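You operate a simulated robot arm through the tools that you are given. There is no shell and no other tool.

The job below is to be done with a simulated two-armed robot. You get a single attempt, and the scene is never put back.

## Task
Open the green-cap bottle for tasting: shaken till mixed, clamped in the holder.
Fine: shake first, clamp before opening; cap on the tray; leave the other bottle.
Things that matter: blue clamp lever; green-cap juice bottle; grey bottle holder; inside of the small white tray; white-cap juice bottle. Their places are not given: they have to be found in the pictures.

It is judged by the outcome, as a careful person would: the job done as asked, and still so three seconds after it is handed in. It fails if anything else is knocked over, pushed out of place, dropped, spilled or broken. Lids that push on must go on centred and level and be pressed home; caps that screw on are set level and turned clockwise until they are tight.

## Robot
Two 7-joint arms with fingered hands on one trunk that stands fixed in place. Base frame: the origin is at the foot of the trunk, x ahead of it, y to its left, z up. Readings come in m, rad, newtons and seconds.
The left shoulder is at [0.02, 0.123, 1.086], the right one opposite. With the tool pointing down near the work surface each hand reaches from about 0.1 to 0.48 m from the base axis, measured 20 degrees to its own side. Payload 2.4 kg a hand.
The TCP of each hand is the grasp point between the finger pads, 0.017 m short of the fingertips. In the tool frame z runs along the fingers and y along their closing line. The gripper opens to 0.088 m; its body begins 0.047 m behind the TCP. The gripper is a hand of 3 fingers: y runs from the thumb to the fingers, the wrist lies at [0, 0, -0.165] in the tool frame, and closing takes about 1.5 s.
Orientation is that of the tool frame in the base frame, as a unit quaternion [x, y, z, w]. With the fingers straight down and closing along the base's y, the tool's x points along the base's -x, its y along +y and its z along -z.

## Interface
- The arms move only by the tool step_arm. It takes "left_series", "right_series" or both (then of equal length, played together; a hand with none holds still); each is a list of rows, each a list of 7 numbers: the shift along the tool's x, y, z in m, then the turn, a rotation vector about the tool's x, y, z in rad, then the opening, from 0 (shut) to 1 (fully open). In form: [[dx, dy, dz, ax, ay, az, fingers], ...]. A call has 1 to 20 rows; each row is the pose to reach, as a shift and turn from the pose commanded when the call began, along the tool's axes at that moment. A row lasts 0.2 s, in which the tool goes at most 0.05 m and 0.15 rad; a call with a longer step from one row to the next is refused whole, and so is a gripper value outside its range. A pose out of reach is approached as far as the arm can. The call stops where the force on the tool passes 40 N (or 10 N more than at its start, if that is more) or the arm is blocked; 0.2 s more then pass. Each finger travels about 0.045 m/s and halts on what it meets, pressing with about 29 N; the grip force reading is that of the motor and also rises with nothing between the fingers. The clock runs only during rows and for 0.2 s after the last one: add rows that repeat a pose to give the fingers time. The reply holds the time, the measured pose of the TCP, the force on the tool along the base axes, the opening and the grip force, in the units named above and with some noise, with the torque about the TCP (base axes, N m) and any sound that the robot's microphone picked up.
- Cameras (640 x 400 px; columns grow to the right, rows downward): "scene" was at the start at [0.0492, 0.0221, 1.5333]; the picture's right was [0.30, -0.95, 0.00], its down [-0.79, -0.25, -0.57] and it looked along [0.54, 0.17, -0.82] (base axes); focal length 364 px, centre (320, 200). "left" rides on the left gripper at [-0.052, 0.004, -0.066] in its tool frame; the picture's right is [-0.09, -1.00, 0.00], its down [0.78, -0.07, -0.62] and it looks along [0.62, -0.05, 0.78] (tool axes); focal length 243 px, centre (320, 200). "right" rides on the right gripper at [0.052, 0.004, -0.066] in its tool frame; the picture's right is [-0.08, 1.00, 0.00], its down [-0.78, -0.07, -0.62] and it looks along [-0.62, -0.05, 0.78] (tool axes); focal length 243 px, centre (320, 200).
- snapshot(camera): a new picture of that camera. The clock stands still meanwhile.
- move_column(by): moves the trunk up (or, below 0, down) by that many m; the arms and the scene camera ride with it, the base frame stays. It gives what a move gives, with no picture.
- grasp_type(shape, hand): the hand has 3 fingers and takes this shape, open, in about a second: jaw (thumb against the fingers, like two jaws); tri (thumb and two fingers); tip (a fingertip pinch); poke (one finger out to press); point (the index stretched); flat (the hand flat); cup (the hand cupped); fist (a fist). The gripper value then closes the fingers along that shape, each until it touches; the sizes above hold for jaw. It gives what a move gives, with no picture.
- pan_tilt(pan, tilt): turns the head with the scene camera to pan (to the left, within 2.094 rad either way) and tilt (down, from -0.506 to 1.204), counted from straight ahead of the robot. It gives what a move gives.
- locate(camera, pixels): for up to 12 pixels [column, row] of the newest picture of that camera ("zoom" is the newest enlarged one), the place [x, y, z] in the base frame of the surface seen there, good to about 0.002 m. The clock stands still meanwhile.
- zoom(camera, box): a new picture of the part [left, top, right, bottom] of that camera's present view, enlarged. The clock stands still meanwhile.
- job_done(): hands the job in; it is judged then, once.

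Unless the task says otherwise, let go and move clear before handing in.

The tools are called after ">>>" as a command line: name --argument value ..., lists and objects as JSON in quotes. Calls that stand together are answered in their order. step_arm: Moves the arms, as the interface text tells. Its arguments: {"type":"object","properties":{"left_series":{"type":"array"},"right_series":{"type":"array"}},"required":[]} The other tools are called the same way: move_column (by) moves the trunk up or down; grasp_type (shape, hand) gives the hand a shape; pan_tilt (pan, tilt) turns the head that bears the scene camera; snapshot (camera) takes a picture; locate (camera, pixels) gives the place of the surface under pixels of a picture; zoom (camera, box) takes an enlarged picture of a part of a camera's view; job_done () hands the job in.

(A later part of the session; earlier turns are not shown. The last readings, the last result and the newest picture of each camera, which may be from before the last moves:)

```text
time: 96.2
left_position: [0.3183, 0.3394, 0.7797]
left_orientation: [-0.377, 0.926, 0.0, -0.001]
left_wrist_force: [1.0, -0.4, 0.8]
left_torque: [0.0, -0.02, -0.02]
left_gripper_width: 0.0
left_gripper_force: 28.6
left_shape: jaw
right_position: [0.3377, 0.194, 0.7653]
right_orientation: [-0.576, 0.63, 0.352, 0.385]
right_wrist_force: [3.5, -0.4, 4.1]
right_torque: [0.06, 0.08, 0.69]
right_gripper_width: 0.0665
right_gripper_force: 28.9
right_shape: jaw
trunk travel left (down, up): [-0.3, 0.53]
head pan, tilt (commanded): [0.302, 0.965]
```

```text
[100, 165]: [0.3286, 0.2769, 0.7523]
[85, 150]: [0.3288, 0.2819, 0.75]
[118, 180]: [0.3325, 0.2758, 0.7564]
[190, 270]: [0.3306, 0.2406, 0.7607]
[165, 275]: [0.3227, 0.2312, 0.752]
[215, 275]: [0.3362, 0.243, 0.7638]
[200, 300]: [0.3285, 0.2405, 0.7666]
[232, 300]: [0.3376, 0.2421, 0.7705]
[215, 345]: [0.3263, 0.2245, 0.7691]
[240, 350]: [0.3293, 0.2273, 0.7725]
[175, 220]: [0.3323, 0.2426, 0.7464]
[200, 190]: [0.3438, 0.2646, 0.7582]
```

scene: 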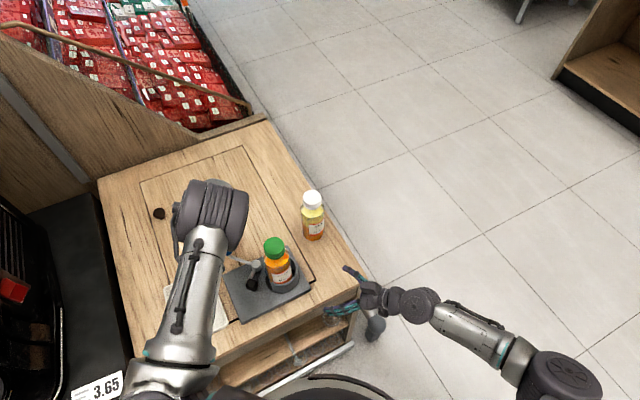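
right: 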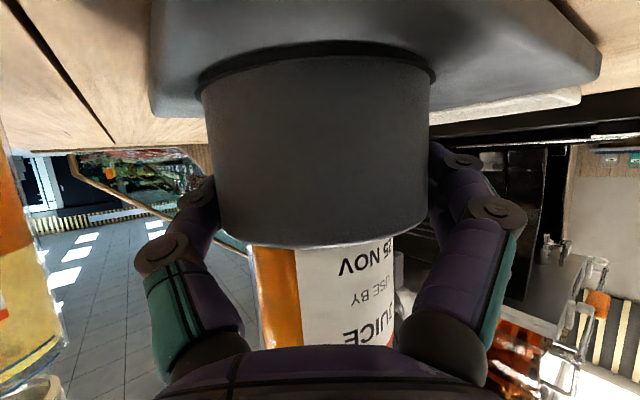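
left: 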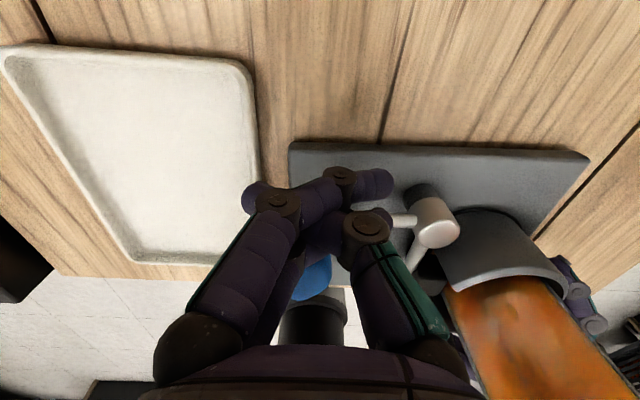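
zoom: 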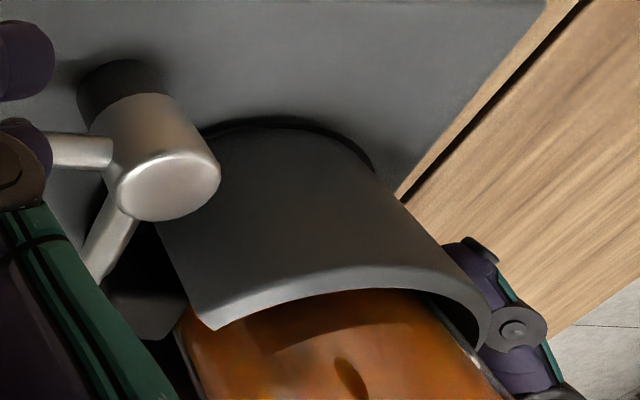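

Those readings refer to the left zoom, which was the newest picture. I'll take the scene zoom again and locate on it.

>>> zoom --camera "scene" --box '[255, 245, 310, 295]'

>>> locate --camera "zoom" --pixels '[[225, 200], [240, 250], [270, 290], [320, 290], [370, 270], [400, 230], [395, 180], [340, 322], [400, 290], [432, 230], [425, 170], [300, 325]]'

>>> locate --camera "zoom" --pixels '[[100, 165], [85, 150], [118, 180], [190, 270], [165, 275], [215, 275], [200, 300], [232, 300], [215, 345], [240, 350], [175, 180], [200, 190]]'

```text
8.00 times, centred on (282, 270) of scene
```

zoom: 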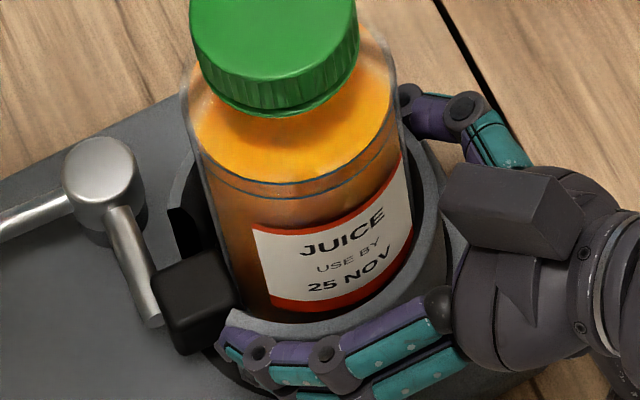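

```text
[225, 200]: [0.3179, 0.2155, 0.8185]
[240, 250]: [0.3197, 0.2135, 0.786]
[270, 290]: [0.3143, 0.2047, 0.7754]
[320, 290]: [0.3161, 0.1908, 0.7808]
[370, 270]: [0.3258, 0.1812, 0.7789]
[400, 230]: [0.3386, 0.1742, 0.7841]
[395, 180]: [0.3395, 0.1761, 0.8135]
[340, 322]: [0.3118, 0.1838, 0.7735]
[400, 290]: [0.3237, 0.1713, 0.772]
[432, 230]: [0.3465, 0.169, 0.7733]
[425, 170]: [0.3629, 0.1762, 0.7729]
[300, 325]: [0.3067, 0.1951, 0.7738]
```

```text
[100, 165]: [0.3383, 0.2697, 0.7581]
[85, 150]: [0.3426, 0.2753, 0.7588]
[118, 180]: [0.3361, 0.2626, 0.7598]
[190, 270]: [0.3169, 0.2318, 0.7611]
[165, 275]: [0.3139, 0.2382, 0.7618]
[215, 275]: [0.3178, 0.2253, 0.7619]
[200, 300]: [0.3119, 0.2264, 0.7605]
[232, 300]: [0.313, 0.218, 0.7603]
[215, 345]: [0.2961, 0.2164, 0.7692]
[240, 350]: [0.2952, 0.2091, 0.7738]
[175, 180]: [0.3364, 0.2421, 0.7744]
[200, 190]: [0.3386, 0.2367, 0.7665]
```

The bottle axis (0.3425,0.202) is offset toward the far wall from the cup centre (0.341,0.204), and the pad touches it with no finger in the way, so the clamp is closed and holding by its own friction. Keeping the right hand on the cup, I'll raise the left hand, open it and bring it above the cap, turned clockwise ready to unscrew.

>>> step_arm --left_series '[[0, 0, -0.042, 0, 0, 0, 0.1], [0, 0, -0.084, 0, 0, 0, 0.4], [0, 0, -0.126, 0, 0, 0, 0.7], [0, 0, -0.168, 0, 0, 0, 0.9], [0, 0, -0.21, 0, 0, 0, 1], [0.0088, -0.0125, -0.21, 0, 0, 0.1433, 1], [0.0176, -0.0251, -0.21, 0, 0, 0.2867, 1], [0.0265, -0.0376, -0.21, 0, 0, 0.43, 1], [0.0353, -0.0501, -0.21, 0, 0, 0.5733, 1], [0.0441, -0.0627, -0.21, 0, 0, 0.7167, 1], [0.0529, -0.0752, -0.21, 0, 0, 0.86, 1], [0.0618, -0.0877, -0.21, 0, 0, 1.0033, 1], [0.0706, -0.1003, -0.21, 0, 0, 1.1467, 1], [0.0794, -0.1128, -0.21, 0, 0, 1.29, 1], [0.0794, -0.1128, -0.21, 0, 0, 1.29, 1]]'

>>> snapshot --camera "left"

>>> snapshot --camera "scene"

```text
time: 99.4
left_position: [0.3406, 0.2037, 0.9919]
left_orientation: [0.257, 0.966, 0.0, 0.0]
left_wrist_force: [1.0, 0.3, 0.1]
left_torque: [0.0, 0.0, 0.0]
left_gripper_width: 0.0876
left_gripper_force: 0.0
left_shape: jaw
right_position: [0.3377, 0.1923, 0.7651]
right_orientation: [-0.576, 0.63, 0.352, 0.384]
right_wrist_force: [3.3, -1.4, 3.4]
right_torque: [0.06, 0.12, 0.62]
right_gripper_width: 0.0666
right_gripper_force: 28.9
right_shape: jaw
trunk travel left (down, up): [-0.3, 0.53]
head pan, tilt (commanded): [0.302, 0.965]
```

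```text
taken
```

left: 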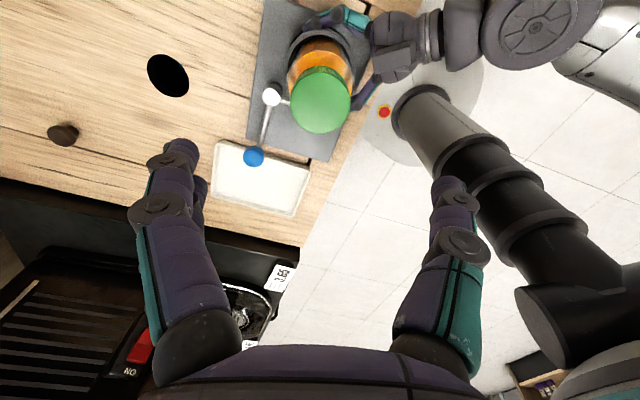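

```text
taken
```

scene: 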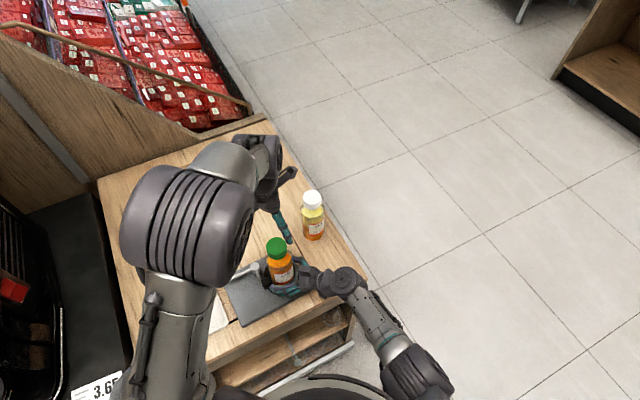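

The left hand is above the cap with yaw -30°, fully open, and the left camera sees the cap at (320,98). I'll locate the cap from here.

>>> locate --camera "left" --pixels '[[320, 100], [300, 100], [340, 100], [320, 82], [320, 120], [305, 115], [335, 115], [305, 86], [335, 86]]'

>>> zoom --camera "left" --box '[220, 0, 420, 190]'

```text
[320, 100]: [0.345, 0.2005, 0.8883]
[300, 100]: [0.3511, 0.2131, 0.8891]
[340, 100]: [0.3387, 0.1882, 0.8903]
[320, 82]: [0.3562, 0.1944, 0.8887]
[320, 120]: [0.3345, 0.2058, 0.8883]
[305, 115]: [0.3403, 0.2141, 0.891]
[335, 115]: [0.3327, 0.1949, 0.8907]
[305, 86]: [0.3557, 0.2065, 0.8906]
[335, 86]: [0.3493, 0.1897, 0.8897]
```

```text
2.11 times, centred on (320, 95) of left
```

zoom: 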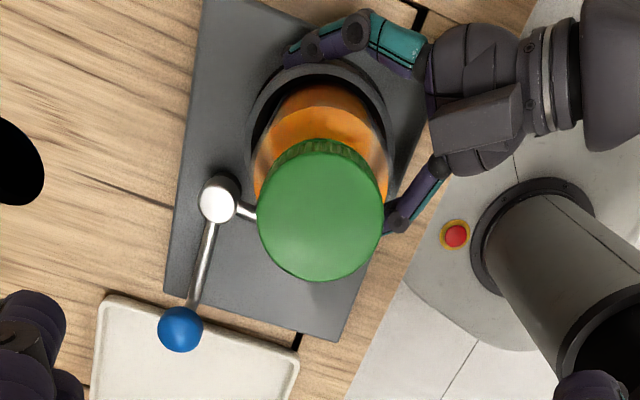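

The cap centre is about (0.342,0.202) with its top at 0.890. Before descending I'll check how high the right hand's parts stand near the left thumb's path.

>>> locate --camera "zoom" --pixels '[[480, 115], [440, 130], [510, 95], [470, 60], [440, 165], [400, 215], [355, 30], [300, 50], [415, 190], [480, 160]]'

```text
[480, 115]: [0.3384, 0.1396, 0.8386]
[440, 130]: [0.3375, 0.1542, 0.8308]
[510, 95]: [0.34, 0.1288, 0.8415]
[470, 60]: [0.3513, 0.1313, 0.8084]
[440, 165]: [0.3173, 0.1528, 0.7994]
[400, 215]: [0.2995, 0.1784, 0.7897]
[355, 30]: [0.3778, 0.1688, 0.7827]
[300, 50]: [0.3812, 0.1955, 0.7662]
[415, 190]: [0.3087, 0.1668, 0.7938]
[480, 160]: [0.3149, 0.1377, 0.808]
```

The right hand tops out at z 0.842, well below the left fingertips' final 0.867. I'll centre and lower the open left hand over the cap to TCP z 0.884.

>>> step_arm --left_series '[[-0.0021, -0.0007, 0.03, 0, 0, 0, 1], [-0.0021, -0.0007, 0.06, 0, 0, 0, 1], [-0.0021, -0.0007, 0.09, 0, 0, 0, 0.9], [-0.0021, -0.0007, 0.108, 0, 0, 0, 0.8], [-0.0021, -0.0007, 0.108, 0, 0, 0, 0.8]]'

>>> snapshot --camera "left"

>>> zoom --camera "scene" --box '[220, 190, 350, 310]'

```text
time: 100.6
left_position: [0.3413, 0.204, 0.8829]
left_orientation: [0.256, 0.967, 0.0, 0.0]
left_wrist_force: [0.2, -1.3, -0.1]
left_torque: [-0.03, 0.02, -0.03]
left_gripper_width: 0.0706
left_gripper_force: 0.1
left_shape: jaw
right_position: [0.3384, 0.1935, 0.7658]
right_orientation: [-0.576, 0.63, 0.352, 0.384]
right_wrist_force: [2.5, -1.3, 4.1]
right_torque: [0.09, 0.13, 0.63]
right_gripper_width: 0.0668
right_gripper_force: 28.7
right_shape: jaw
trunk travel left (down, up): [-0.3, 0.53]
head pan, tilt (commanded): [0.302, 0.965]
```

```text
taken
```

left: 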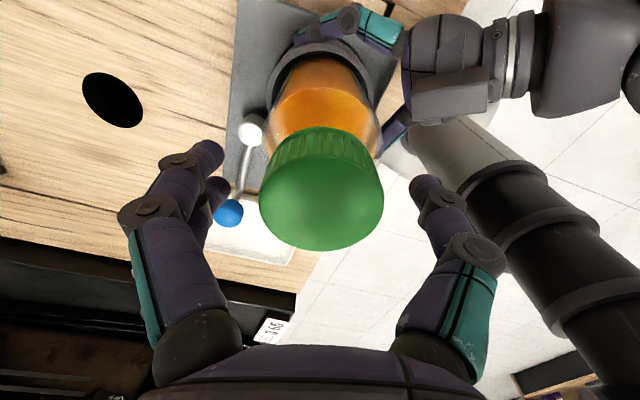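

```text
3.33 times, centred on (285, 250) of scene
```

zoom: 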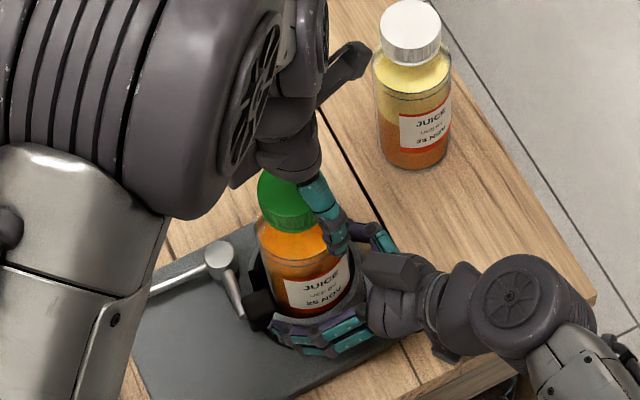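

The cap is centred between the open fingers (columns 260–383, row about 195). I'll close the left hand on it.

>>> step_arm --left_series '[[0, 0, 0, 0, 0, 0, 0.6], [0, 0, 0, 0, 0, 0, 0.45], [0, 0, 0, 0, 0, 0, 0.3], [0, 0, 0, 0, 0, 0, 0.1], [0, 0, 0, 0, 0, 0, 0], [0, 0, 0, 0, 0, 0, 0], [0, 0, 0, 0, 0, 0, 0]]'

>>> snapshot --camera "left"

```text
time: 102.2
left_position: [0.3418, 0.2039, 0.8838]
left_orientation: [0.256, 0.967, 0.0, 0.0]
left_wrist_force: [1.5, -1.3, -7.6]
left_torque: [0.05, -0.06, 0.08]
left_gripper_width: 0.0279
left_gripper_force: 28.8
left_shape: jaw
right_position: [0.3377, 0.1926, 0.7638]
right_orientation: [-0.577, 0.63, 0.353, 0.383]
right_wrist_force: [-2.0, -2.2, 4.8]
right_torque: [0.1, 0.13, 0.47]
right_gripper_width: 0.0672
right_gripper_force: 28.9
right_shape: jaw
trunk travel left (down, up): [-0.3, 0.53]
head pan, tilt (commanded): [0.302, 0.965]
```

```text
taken
```

left: 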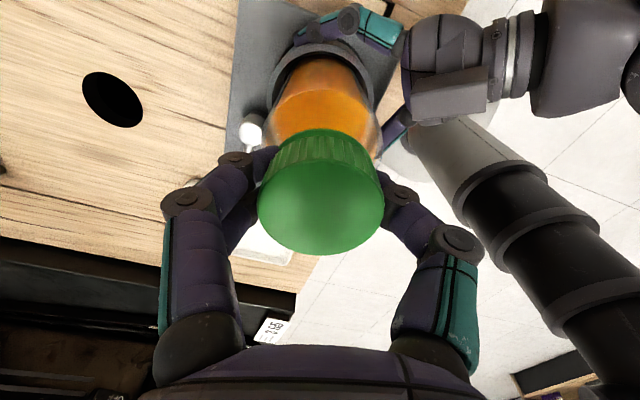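

The cap is gripped (28.8 N). I'll turn it counter-clockwise about 55° first and read the torque.

>>> step_arm --left_series '[[0, 0, 0, 0, 0, -0.12, 0], [0, 0, 0, 0, 0, -0.24, 0], [0, 0, 0, 0, 0, -0.36, 0], [0, 0, 0, 0, 0, -0.48, 0], [0, 0, 0, 0, 0, -0.6, 0], [0, 0, 0, 0, 0, -0.72, 0], [0, 0, 0, 0, 0, -0.84, 0], [0, 0, 0, 0, 0, -0.96, 0]]'

>>> snapshot --camera "left"

>>> zoom --camera "scene" --box '[220, 190, 350, 310]'

```text
time: 104.0
left_position: [0.3417, 0.2041, 0.8833]
left_orientation: [-0.221, 0.975, -0.001, 0.0]
left_wrist_force: [2.5, 2.9, -0.3]
left_torque: [-0.01, -0.04, 0.0]
left_gripper_width: 0.0093
left_gripper_force: 28.9
left_shape: jaw
right_position: [0.3378, 0.1936, 0.765]
right_orientation: [-0.576, 0.63, 0.352, 0.384]
right_wrist_force: [-2.0, 1.8, 4.5]
right_torque: [0.08, 0.25, 0.3]
right_gripper_width: 0.067
right_gripper_force: 28.6
right_shape: jaw
trunk travel left (down, up): [-0.3, 0.53]
head pan, tilt (commanded): [0.302, 0.965]
```

```text
taken
```

left: 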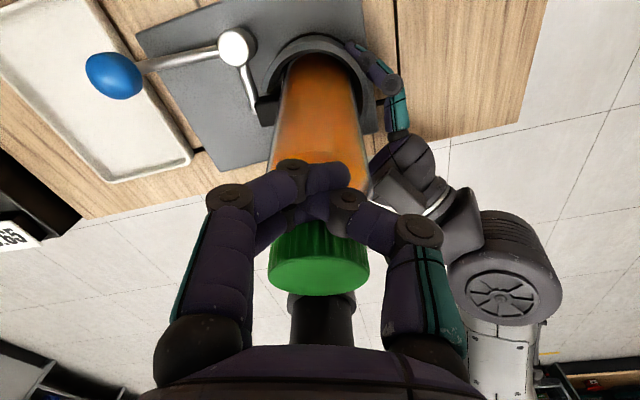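

```text
3.33 times, centred on (285, 250) of scene
```

zoom: 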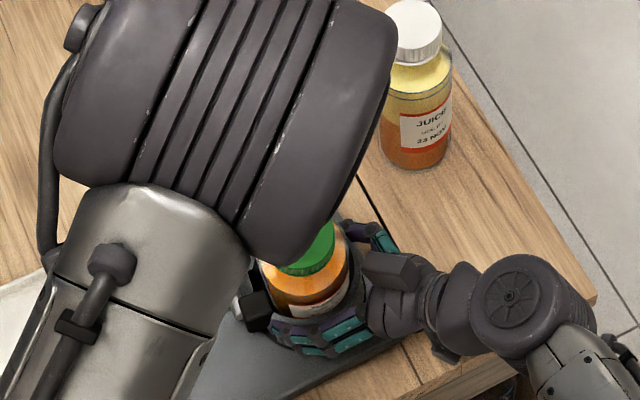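

The fingers slipped off the cap (width dropped to 0.009; the cap now shows at (320,262) beside them). I'll open the hand and check the bottle before regripping more accurately.

>>> step_arm --left_series '[[0, 0, 0, 0, 0, 0, 0.3], [0, 0, 0, 0, 0, 0, 0.6], [0, 0, 0, 0, 0, 0, 0.9], [0, 0, 0, 0, 0, 0, 1], [0, 0, 0, 0, 0, 0, 1]]'

>>> snapshot --camera "left"

>>> locate --camera "left" --pixels '[[320, 260], [300, 260], [345, 260], [320, 285], [320, 240], [315, 220], [320, 100], [300, 100], [235, 45], [115, 75], [268, 108], [340, 60]]'

```text
time: 105.2
left_position: [0.3422, 0.2039, 0.8831]
left_orientation: [-0.219, 0.976, 0.0, 0.0]
left_wrist_force: [1.4, 0.0, -0.5]
left_torque: [0.01, -0.05, -0.02]
left_gripper_width: 0.0878
left_gripper_force: 0.0
left_shape: jaw
right_position: [0.3388, 0.1935, 0.7647]
right_orientation: [-0.576, 0.63, 0.352, 0.384]
right_wrist_force: [-1.8, 2.5, 3.9]
right_torque: [0.08, 0.27, 0.28]
right_gripper_width: 0.0668
right_gripper_force: 29.0
right_shape: jaw
trunk travel left (down, up): [-0.3, 0.53]
head pan, tilt (commanded): [0.302, 0.965]
```

```text
taken
```

left: 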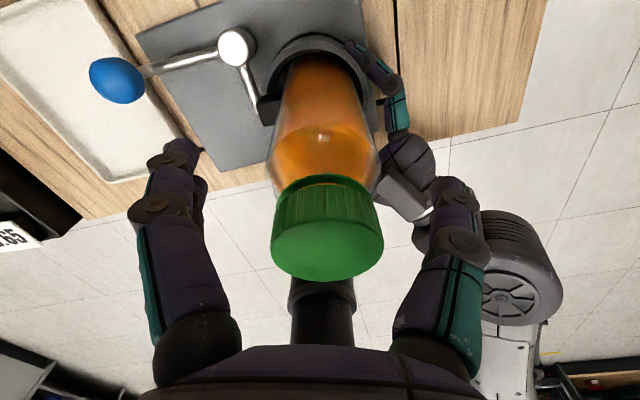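

```text
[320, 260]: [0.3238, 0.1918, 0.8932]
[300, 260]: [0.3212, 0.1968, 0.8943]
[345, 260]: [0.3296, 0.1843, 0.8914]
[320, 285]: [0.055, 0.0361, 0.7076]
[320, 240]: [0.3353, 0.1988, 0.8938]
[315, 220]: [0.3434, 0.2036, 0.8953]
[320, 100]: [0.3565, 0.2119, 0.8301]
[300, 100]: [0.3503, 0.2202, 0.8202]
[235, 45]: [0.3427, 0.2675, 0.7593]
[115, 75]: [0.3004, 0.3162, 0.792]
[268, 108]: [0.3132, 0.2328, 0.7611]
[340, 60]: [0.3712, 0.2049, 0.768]
```

The cap centre now appears nearer (0.334,0.197), so the bottle may be leaning a few degrees. I'll raise the left hand to get a clear view.

>>> step_arm --left_series '[[0, 0, -0.03, 0, 0, 0, 1], [0, 0, -0.07, 0, 0, 0, 1], [0, 0, -0.11, 0, 0, 0, 1], [0, 0, -0.13, 0, 0, 0, 1]]'

>>> snapshot --camera "left"

>>> zoom --camera "left" --box '[210, 20, 450, 190]'

>>> zoom --camera "scene" --box '[220, 190, 350, 310]'

>>> snapshot --camera "right"

```text
time: 106.2
left_position: [0.3416, 0.2032, 1.0147]
left_orientation: [-0.219, 0.976, 0.0, 0.0]
left_wrist_force: [0.1, -0.6, 0.1]
left_torque: [-0.01, -0.01, 0.0]
left_gripper_width: 0.0881
left_gripper_force: 0.0
left_shape: jaw
right_position: [0.3379, 0.1942, 0.765]
right_orientation: [-0.576, 0.63, 0.352, 0.384]
right_wrist_force: [-1.8, 2.2, 4.4]
right_torque: [0.08, 0.23, 0.28]
right_gripper_width: 0.0669
right_gripper_force: 29.0
right_shape: jaw
trunk travel left (down, up): [-0.3, 0.53]
head pan, tilt (commanded): [0.302, 0.965]
```

```text
taken
```

left: 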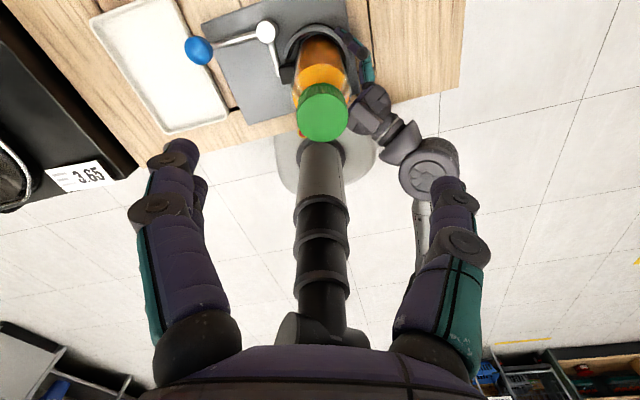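

```text
2.35 times, centred on (330, 105) of left
```

zoom: 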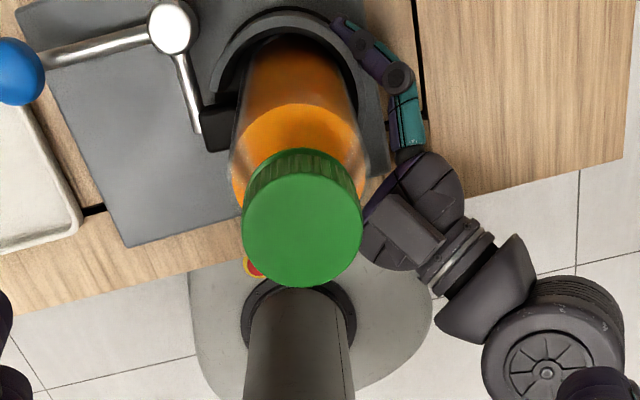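

```text
3.33 times, centred on (285, 250) of scene
```

zoom: 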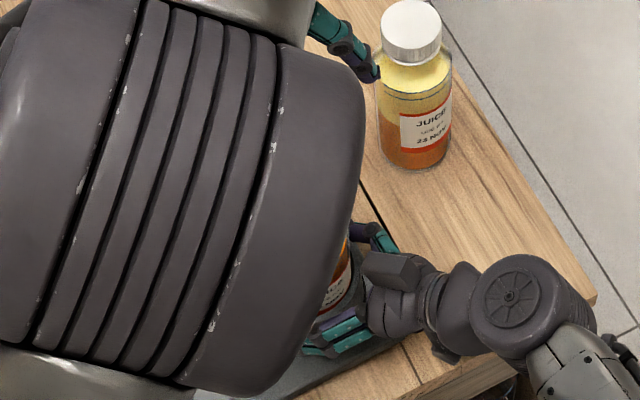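

```text
taken
```

right: 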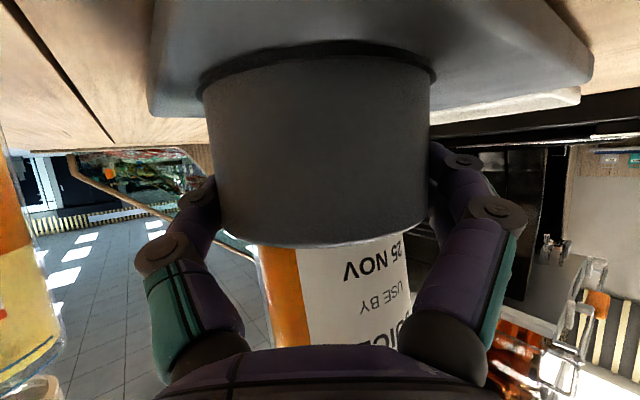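

The label hasn't turned (right camera), so the bottle did not rotate in the holder. I'll re-zoom the left camera and locate the cap top to measure its tilt and height.

>>> zoom --camera "left" --box '[210, 20, 450, 190]'

>>> locate --camera "zoom" --pixels '[[303, 230], [260, 225], [345, 225], [303, 195], [303, 270], [270, 255], [335, 255], [270, 200], [335, 200], [302, 165], [300, 130], [290, 70]]'

>>> locate --camera "zoom" --pixels '[[215, 105], [215, 130], [172, 25], [20, 65], [245, 60], [360, 75], [300, 20], [385, 170], [230, 40], [340, 40], [120, 235], [25, 15]]'

```text
2.35 times, centred on (330, 105) of left
```

zoom: 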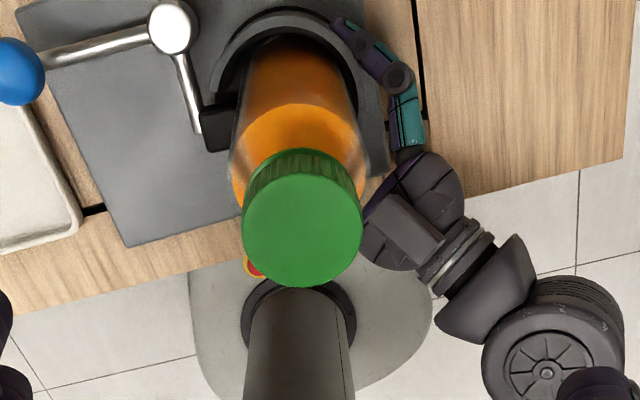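

```text
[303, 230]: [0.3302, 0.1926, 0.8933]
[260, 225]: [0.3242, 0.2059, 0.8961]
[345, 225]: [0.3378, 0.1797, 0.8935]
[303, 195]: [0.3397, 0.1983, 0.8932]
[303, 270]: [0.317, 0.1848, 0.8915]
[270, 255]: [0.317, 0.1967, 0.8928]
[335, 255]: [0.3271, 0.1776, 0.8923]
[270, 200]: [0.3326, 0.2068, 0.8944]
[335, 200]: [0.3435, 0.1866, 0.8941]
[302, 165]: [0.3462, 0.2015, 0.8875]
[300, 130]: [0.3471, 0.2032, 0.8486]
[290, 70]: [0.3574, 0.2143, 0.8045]
```

```text
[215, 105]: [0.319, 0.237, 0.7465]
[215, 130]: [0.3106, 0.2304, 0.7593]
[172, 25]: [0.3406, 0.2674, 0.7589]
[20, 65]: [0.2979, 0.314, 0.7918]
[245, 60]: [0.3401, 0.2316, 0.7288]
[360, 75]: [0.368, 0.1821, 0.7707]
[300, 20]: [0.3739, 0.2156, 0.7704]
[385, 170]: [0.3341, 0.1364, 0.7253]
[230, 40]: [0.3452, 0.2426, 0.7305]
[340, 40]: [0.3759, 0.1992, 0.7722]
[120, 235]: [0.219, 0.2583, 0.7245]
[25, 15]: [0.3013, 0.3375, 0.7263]
```

The cap centre is now at (0.331,0.193): the bottle leans about 6° toward the near right within the cup's play. For turning a round cap the three-point "tri" shape may hold better, so I'll try that shape in the air and look.

>>> grasp_type --hand "left" --shape "tri"

>>> snapshot --camera "left"

```text
time: 107.1
left_position: [0.3423, 0.2019, 1.0148]
left_orientation: [-0.219, 0.976, 0.0, 0.001]
left_wrist_force: [-0.1, -1.4, -0.4]
left_torque: [-0.01, 0.0, 0.04]
left_gripper_width: 0.0879
left_gripper_force: 0.1
left_shape: tri
right_position: [0.3384, 0.1931, 0.7655]
right_orientation: [-0.576, 0.63, 0.352, 0.385]
right_wrist_force: [-1.4, 1.6, 4.1]
right_torque: [0.1, 0.23, 0.25]
right_gripper_width: 0.0666
right_gripper_force: 29.2
right_shape: jaw
trunk travel left (down, up): [-0.3, 0.53]
head pan, tilt (commanded): [0.302, 0.965]
```

```text
taken
```

left: 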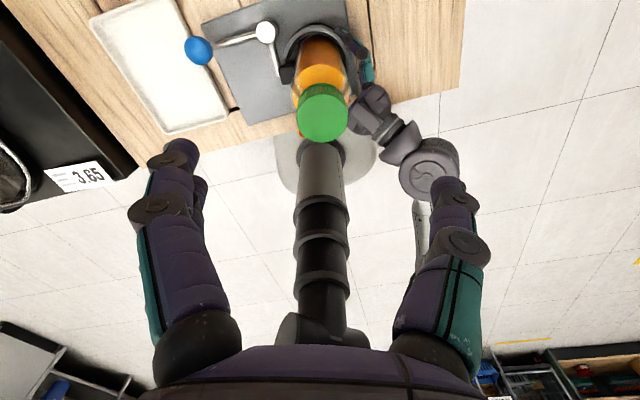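

The tri shape is the same three-finger layout, so instead I'll hold the bottle body with the right hand while the left turns the cap. First the right hand releases the cup and withdraws.

>>> step_arm --right_series '[[0, 0, 0, 0, 0, 0, 0.8], [0, 0, 0, 0, 0, 0, 0.9], [0, 0, 0, 0, 0, 0, 1], [0, 0, 0, 0, 0, 0, 1], [0.005, 0, -0.03, 0, 0, 0, 1], [0.01, 0, -0.06, 0, 0, 0, 1], [0.01, 0, -0.09, 0, 0, 0, 1], [0.01, 0, -0.12, 0, 0, 0, 1]]'

>>> snapshot --camera "left"

>>> snapshot --camera "right"

```text
time: 108.9
left_position: [0.3416, 0.203, 1.0149]
left_orientation: [-0.22, 0.976, -0.001, 0.001]
left_wrist_force: [-0.8, 0.2, -0.2]
left_torque: [0.01, -0.02, 0.03]
left_gripper_width: 0.0877
left_gripper_force: 0.0
left_shape: tri
right_position: [0.3289, 0.0807, 0.8123]
right_orientation: [-0.574, 0.631, 0.353, 0.385]
right_wrist_force: [0.1, 0.4, 0.1]
right_torque: [0.0, -0.01, -0.01]
right_gripper_width: 0.0881
right_gripper_force: 0.1
right_shape: jaw
trunk travel left (down, up): [-0.3, 0.53]
head pan, tilt (commanded): [0.302, 0.965]
```

```text
taken
```

left: 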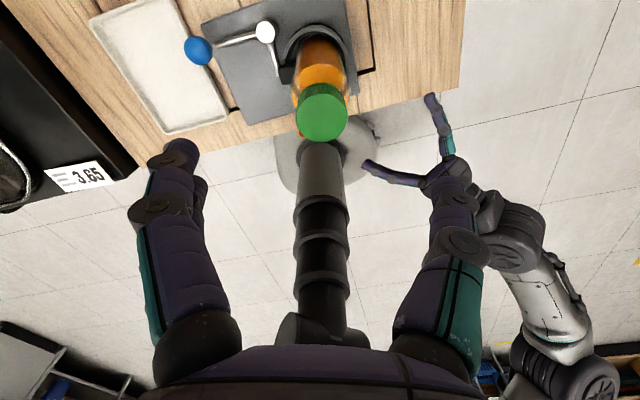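

```text
taken
```

right: 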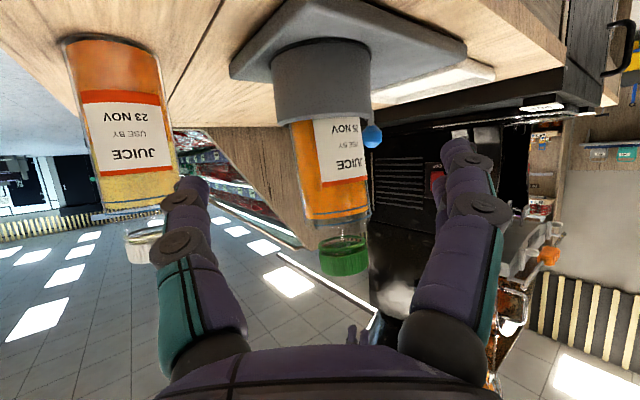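

The bottle stands with a slight lean and everything else is in place. I'll lower the left hand centred on the leaned cap at (0.331,0.193) and grip it to set the bottle upright.

>>> step_arm --left_series '[[0.007, -0.0023, 0.03, 0, 0, 0, 1], [0.014, -0.0046, 0.06, 0, 0, 0, 1], [0.014, -0.0046, 0.09, 0, 0, 0, 1], [0.014, -0.0046, 0.115, 0, 0, 0, 0.9], [0.014, -0.0046, 0.128, 0, 0, 0, 0.8], [0.014, -0.0046, 0.128, 0, 0, 0, 0.8]]'

>>> snapshot --camera "left"

```text
time: 110.3
left_position: [0.3304, 0.1927, 0.8858]
left_orientation: [-0.219, 0.976, 0.001, 0.0]
left_wrist_force: [-0.2, -0.2, 0.6]
left_torque: [0.0, 0.0, -0.03]
left_gripper_width: 0.0707
left_gripper_force: 0.0
left_shape: tri
right_position: [0.3296, 0.0823, 0.813]
right_orientation: [-0.575, 0.63, 0.352, 0.385]
right_wrist_force: [-0.2, 0.1, -0.8]
right_torque: [0.01, 0.01, -0.01]
right_gripper_width: 0.0876
right_gripper_force: 0.1
right_shape: jaw
trunk travel left (down, up): [-0.3, 0.53]
head pan, tilt (commanded): [0.302, 0.965]
```

```text
taken
```

left: 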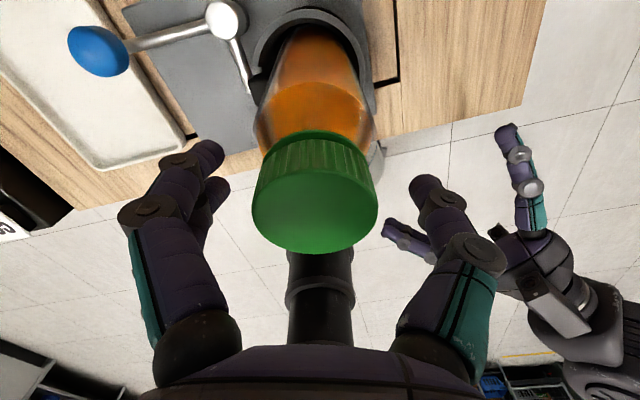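

The cap is centred again (columns 252–378, row about 203). I'll close on it and then ease it back upright by (+11,+9) mm.

>>> step_arm --left_series '[[0, 0, 0, 0, 0, 0, 0.6], [0, 0, 0, 0, 0, 0, 0.4], [0, 0, 0, 0, 0, 0, 0.2], [0, 0, 0, 0, 0, 0, 0], [0, 0, 0, 0, 0, 0, 0], [0, 0, 0, 0, 0, 0, 0], [-0.0035, 0.0009, 0, 0, 0, 0, 0], [-0.007, 0.0017, 0, 0, 0, 0, 0], [-0.0105, 0.0026, 0, 0, 0, 0, 0], [-0.0138, 0.0034, 0, 0, 0, 0, 0], [-0.0138, 0.0034, 0, 0, 0, 0, 0]]'

>>> snapshot --camera "left"

>>> snapshot --camera "right"

```text
time: 112.7
left_position: [0.3418, 0.2025, 0.8857]
left_orientation: [-0.219, 0.976, 0.0, -0.001]
left_wrist_force: [-2.1, 1.1, -4.2]
left_torque: [0.25, 0.18, 0.02]
left_gripper_width: 0.0275
left_gripper_force: 29.4
left_shape: tri
right_position: [0.3301, 0.0827, 0.8125]
right_orientation: [-0.576, 0.629, 0.353, 0.384]
right_wrist_force: [-1.0, -0.4, -0.2]
right_torque: [0.0, 0.04, -0.02]
right_gripper_width: 0.0879
right_gripper_force: 0.1
right_shape: jaw
trunk travel left (down, up): [-0.3, 0.53]
head pan, tilt (commanded): [0.302, 0.965]
```

```text
taken
```

left: 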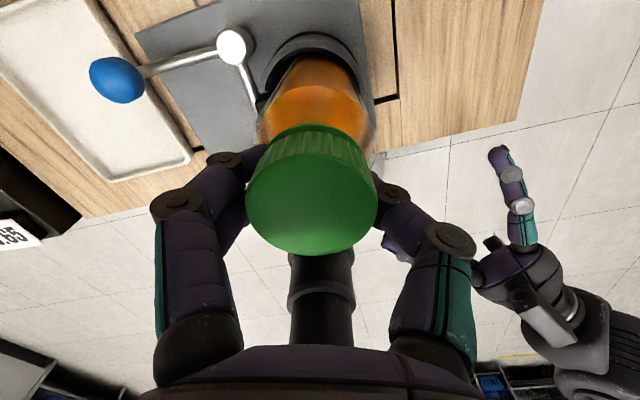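

```text
taken
```

right: 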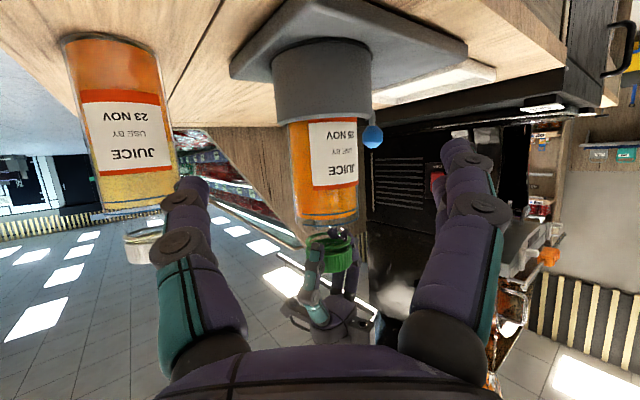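

The bottle is upright again with the cap held by the left hand. Now I'll swing the right hand to a pre-grasp 9 cm from the bottle (yaw 41°, z 0.808) to hold its body.

>>> step_arm --right_series '[[-0.0035, 0.0102, 0.0087, 0.1138, 0, 0.0585, 1], [-0.0071, 0.0204, 0.0173, 0.2277, 0, 0.117, 1], [-0.0106, 0.0306, 0.026, 0.3415, 0, 0.1755, 1], [-0.0141, 0.0407, 0.0347, 0.4553, 0, 0.234, 1], [-0.0177, 0.0509, 0.0433, 0.5692, 0, 0.2925, 1], [-0.0212, 0.0611, 0.052, 0.683, 0, 0.351, 1], [-0.0212, 0.0611, 0.052, 0.683, 0, 0.351, 1]]'

>>> snapshot --camera "right"

>>> zoom --camera "scene" --box '[200, 190, 360, 320]'

```text
time: 114.3
left_position: [0.3418, 0.202, 0.8853]
left_orientation: [-0.219, 0.976, 0.0, 0.0]
left_wrist_force: [-0.5, 1.9, -3.9]
left_torque: [0.21, 0.15, -0.01]
left_gripper_width: 0.0274
left_gripper_force: 28.7
left_shape: tri
right_position: [0.2722, 0.1437, 0.8066]
right_orientation: [-0.299, 0.8, 0.183, 0.487]
right_wrist_force: [-0.3, -0.4, 0.3]
right_torque: [0.01, 0.01, 0.02]
right_gripper_width: 0.0877
right_gripper_force: 0.0
right_shape: jaw
trunk travel left (down, up): [-0.3, 0.53]
head pan, tilt (commanded): [0.302, 0.965]
```

```text
taken
```

right: 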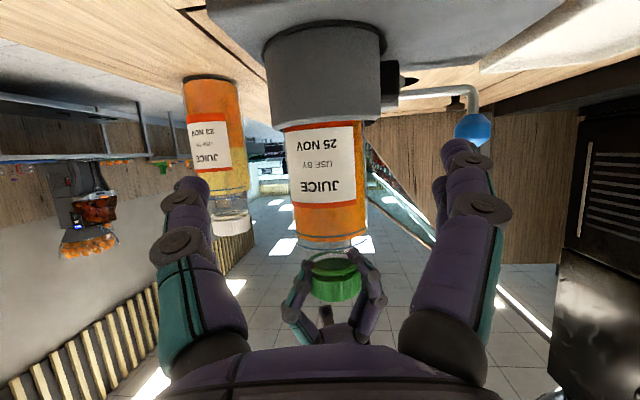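

```text
3.08 times, centred on (280, 255) of scene
```

zoom: 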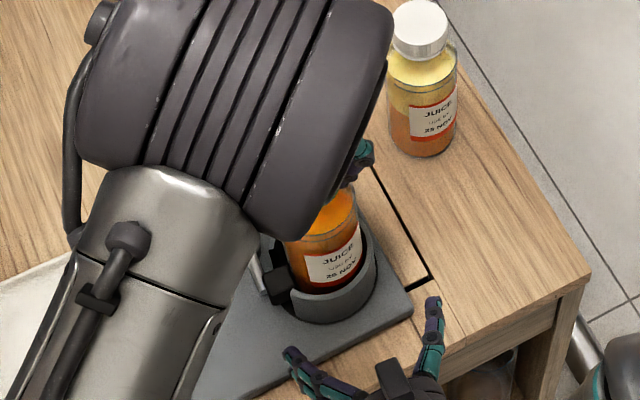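

The bottle is upright and centred at column 325 in the right camera, with the left fingers on its cap. I'll advance 8.3 cm so the right fingers straddle the body.

>>> step_arm --right_series '[[-0.0095, -0.0004, 0.0185, 0, 0, 0, 1], [-0.019, -0.0008, 0.0369, 0, 0, 0, 1], [-0.0286, -0.0013, 0.0554, 0, 0, 0, 1], [-0.0343, -0.0015, 0.0664, 0, 0, 0, 1], [-0.0381, -0.0017, 0.0738, 0, 0, 0, 1], [-0.0381, -0.0017, 0.0738, 0, 0, 0, 1]]'

>>> snapshot --camera "right"

>>> snapshot --camera "left"

```text
time: 115.7
left_position: [0.342, 0.2025, 0.8842]
left_orientation: [-0.219, 0.976, 0.0, -0.001]
left_wrist_force: [-0.3, 1.3, -3.5]
left_torque: [0.23, 0.16, -0.04]
left_gripper_width: 0.0274
left_gripper_force: 28.8
left_shape: tri
right_position: [0.3366, 0.1959, 0.8053]
right_orientation: [-0.298, 0.799, 0.183, 0.489]
right_wrist_force: [-0.7, 0.6, -0.2]
right_torque: [0.02, 0.01, 0.0]
right_gripper_width: 0.0879
right_gripper_force: 0.1
right_shape: jaw
trunk travel left (down, up): [-0.3, 0.53]
head pan, tilt (commanded): [0.302, 0.965]
```

```text
taken
```

right: 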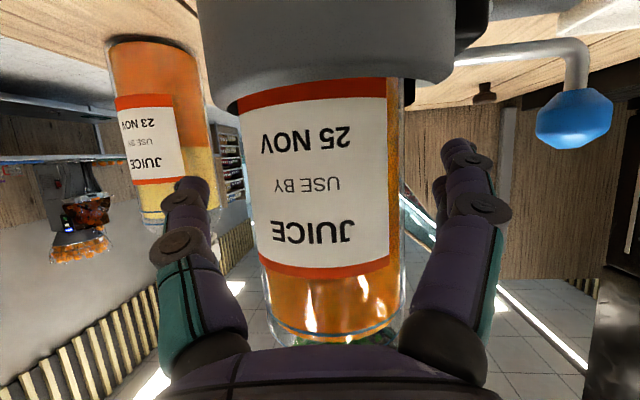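

```text
taken
```

left: 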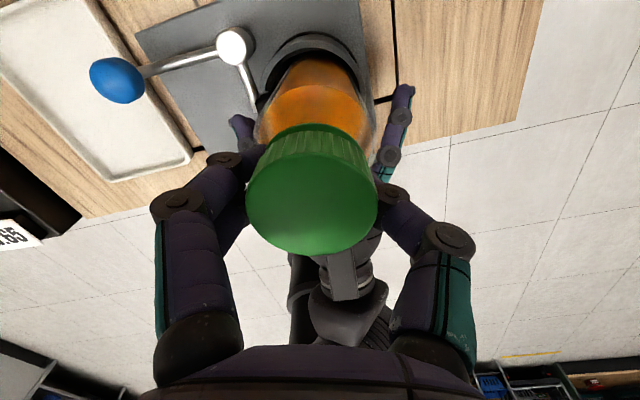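

The right fingers straddle the body with no contact with the left hand. I'll close the right hand on the bottle.

>>> step_arm --right_series '[[0, 0, 0, 0, 0, 0, 0.8], [0, 0, 0, 0, 0, 0, 0.6], [0, 0, 0, 0, 0, 0, 0.4], [0, 0, 0, 0, 0, 0, 0.2], [0, 0, 0, 0, 0, 0, 0], [0, 0, 0, 0, 0, 0, 0]]'

>>> snapshot --camera "right"

>>> snapshot --camera "left"

```text
time: 117.1
left_position: [0.3424, 0.2017, 0.8868]
left_orientation: [-0.219, 0.976, 0.0, 0.0]
left_wrist_force: [-1.9, -0.4, -2.9]
left_torque: [0.25, 0.22, 0.0]
left_gripper_width: 0.0273
left_gripper_force: 28.7
left_shape: tri
right_position: [0.3375, 0.1958, 0.8046]
right_orientation: [-0.299, 0.8, 0.183, 0.488]
right_wrist_force: [1.8, 2.5, -0.1]
right_torque: [-0.02, 0.0, -0.04]
right_gripper_width: 0.0486
right_gripper_force: 29.5
right_shape: jaw
trunk travel left (down, up): [-0.3, 0.53]
head pan, tilt (commanded): [0.302, 0.965]
```

```text
taken
```

right: 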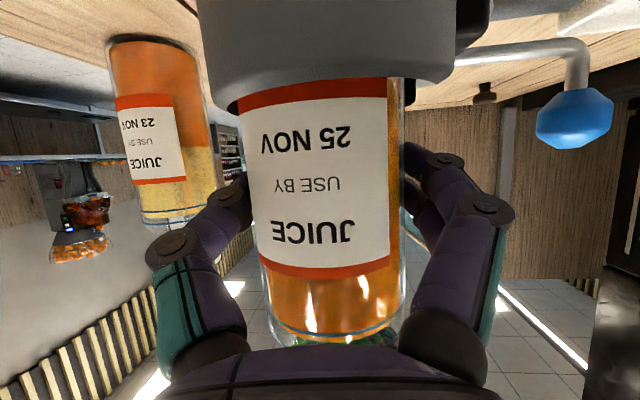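

```text
taken
```

left: 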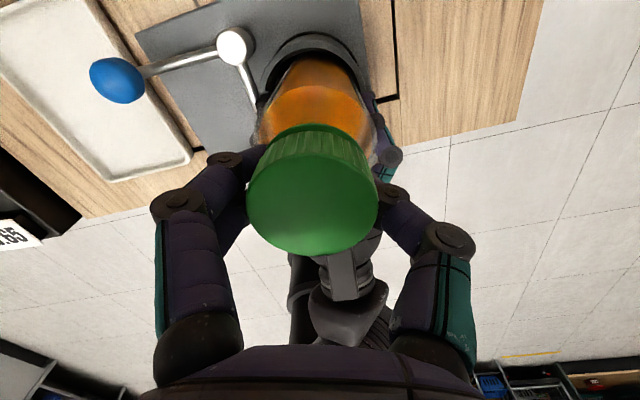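

The bottle body is held firmly (29.5 N) and the cap is gripped by the left hand. I'll turn the cap counter-clockwise about 28° and read the torque.

>>> step_arm --left_series '[[0, 0, 0, 0, 0, -0.12, 0], [0, 0, 0, 0, 0, -0.24, 0], [0, 0, 0, 0, 0, -0.36, 0], [0, 0, 0, 0, 0, -0.48, 0]]'

>>> snapshot --camera "left"

>>> snapshot --camera "right"

```text
time: 118.1
left_position: [0.3421, 0.2031, 0.8853]
left_orientation: [-0.445, 0.895, 0.0, 0.0]
left_wrist_force: [2.0, 7.6, -0.5]
left_torque: [0.26, 0.17, -0.39]
left_gripper_width: 0.0261
left_gripper_force: 29.1
left_shape: tri
right_position: [0.3366, 0.1957, 0.8041]
right_orientation: [-0.299, 0.8, 0.183, 0.487]
right_wrist_force: [-10.1, -11.6, 0.9]
right_torque: [-0.04, 0.03, 0.23]
right_gripper_width: 0.0474
right_gripper_force: 29.1
right_shape: jaw
trunk travel left (down, up): [-0.3, 0.53]
head pan, tilt (commanded): [0.302, 0.965]
```

```text
taken
```

left: 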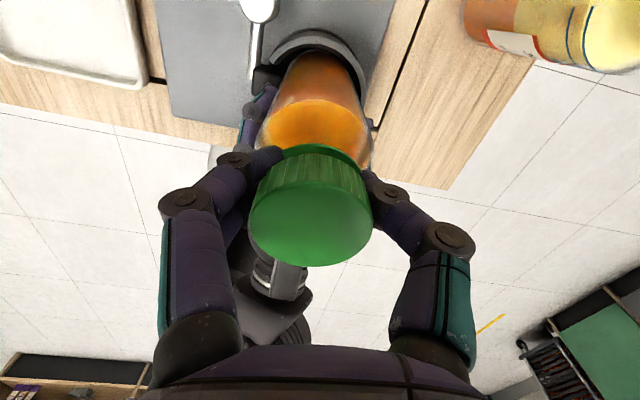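

```text
taken
```

right: 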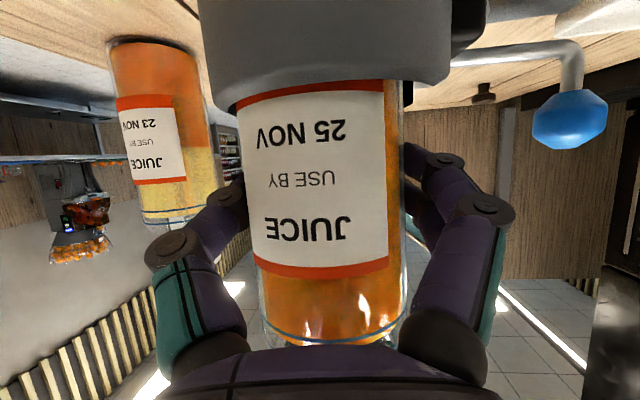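

The left hand meets a reaction torque of about 0.39 N·m and the cap has shifted about 5 mm in the fingers, so I can't tell whether it turned. I'll measure the cap's height now against the closed value (0.891).

>>> locate --camera "left" --pixels '[[311, 215], [280, 215], [340, 215], [311, 245], [311, 195], [290, 240], [335, 240], [310, 170], [320, 125], [345, 180]]'

>>> zoom --camera "left" --box '[220, 80, 420, 280]'

>>> zoom --camera "right" --box '[200, 60, 460, 350]'

```text
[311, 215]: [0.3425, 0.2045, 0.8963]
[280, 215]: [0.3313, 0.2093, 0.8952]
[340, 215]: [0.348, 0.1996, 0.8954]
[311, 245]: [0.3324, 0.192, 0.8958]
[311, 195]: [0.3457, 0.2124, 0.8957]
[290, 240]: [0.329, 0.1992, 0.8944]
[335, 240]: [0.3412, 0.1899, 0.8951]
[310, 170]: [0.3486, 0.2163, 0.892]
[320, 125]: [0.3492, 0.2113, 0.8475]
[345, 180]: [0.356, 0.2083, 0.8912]
```

```text
2.00 times, centred on (320, 180) of left
```

zoom: 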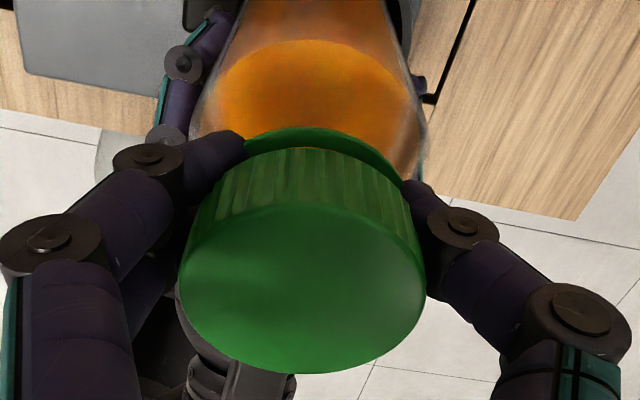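

```text
1.38 times, centred on (330, 205) of right
```

zoom: 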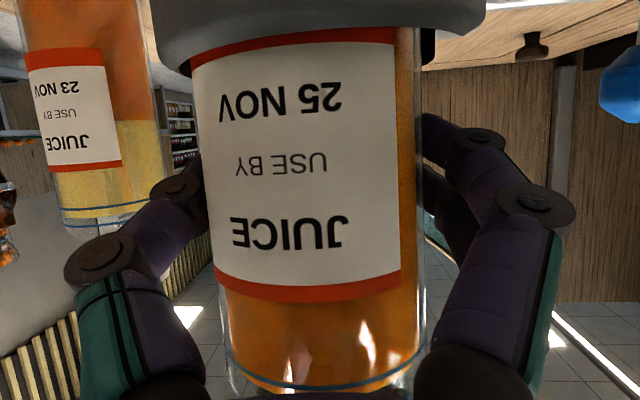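

The cap top now reads 0.8955 against 0.8895 earlier from the same camera, and the gap to the green neck ring has widened, so the cap is unscrewing and rising. I'll keep turning counter-clockwise, following it upward slightly.

>>> step_arm --left_series '[[0, 0, -0.001, 0, 0, -0.12, 0], [0, 0, -0.002, 0, 0, -0.24, 0], [0, 0, -0.003, 0, 0, -0.36, 0], [0, 0, -0.004, 0, 0, -0.48, 0], [0, 0, -0.005, 0, 0, -0.6, 0]]'

>>> snapshot --camera "left"

>>> snapshot --camera "right"

```text
time: 119.3
left_position: [0.3413, 0.2016, 0.8905]
left_orientation: [-0.691, 0.723, 0.001, -0.001]
left_wrist_force: [1.3, 13.5, -21.8]
left_torque: [0.24, -0.2, -0.22]
left_gripper_width: 0.0194
left_gripper_force: 29.0
left_shape: tri
right_position: [0.3363, 0.1958, 0.8072]
right_orientation: [-0.297, 0.799, 0.182, 0.49]
right_wrist_force: [-5.7, -15.7, 11.1]
right_torque: [0.49, 0.4, 0.27]
right_gripper_width: 0.0469
right_gripper_force: 29.1
right_shape: jaw
trunk travel left (down, up): [-0.3, 0.53]
head pan, tilt (commanded): [0.302, 0.965]
```

```text
taken
```

left: 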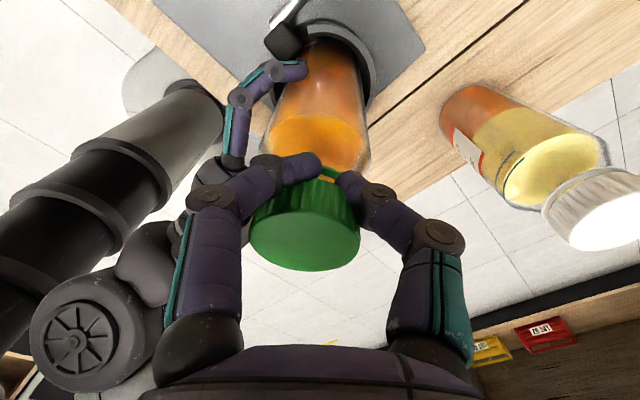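

```text
taken
```

right: 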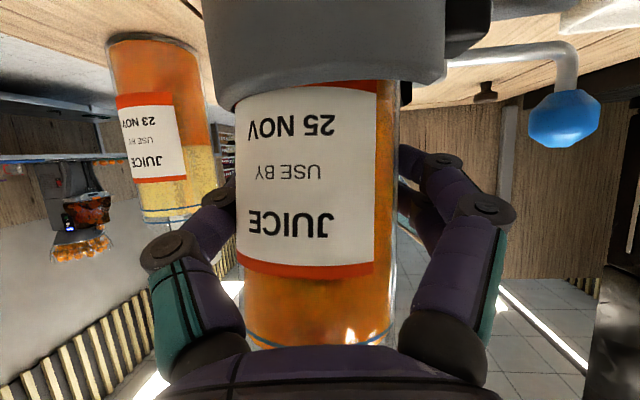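

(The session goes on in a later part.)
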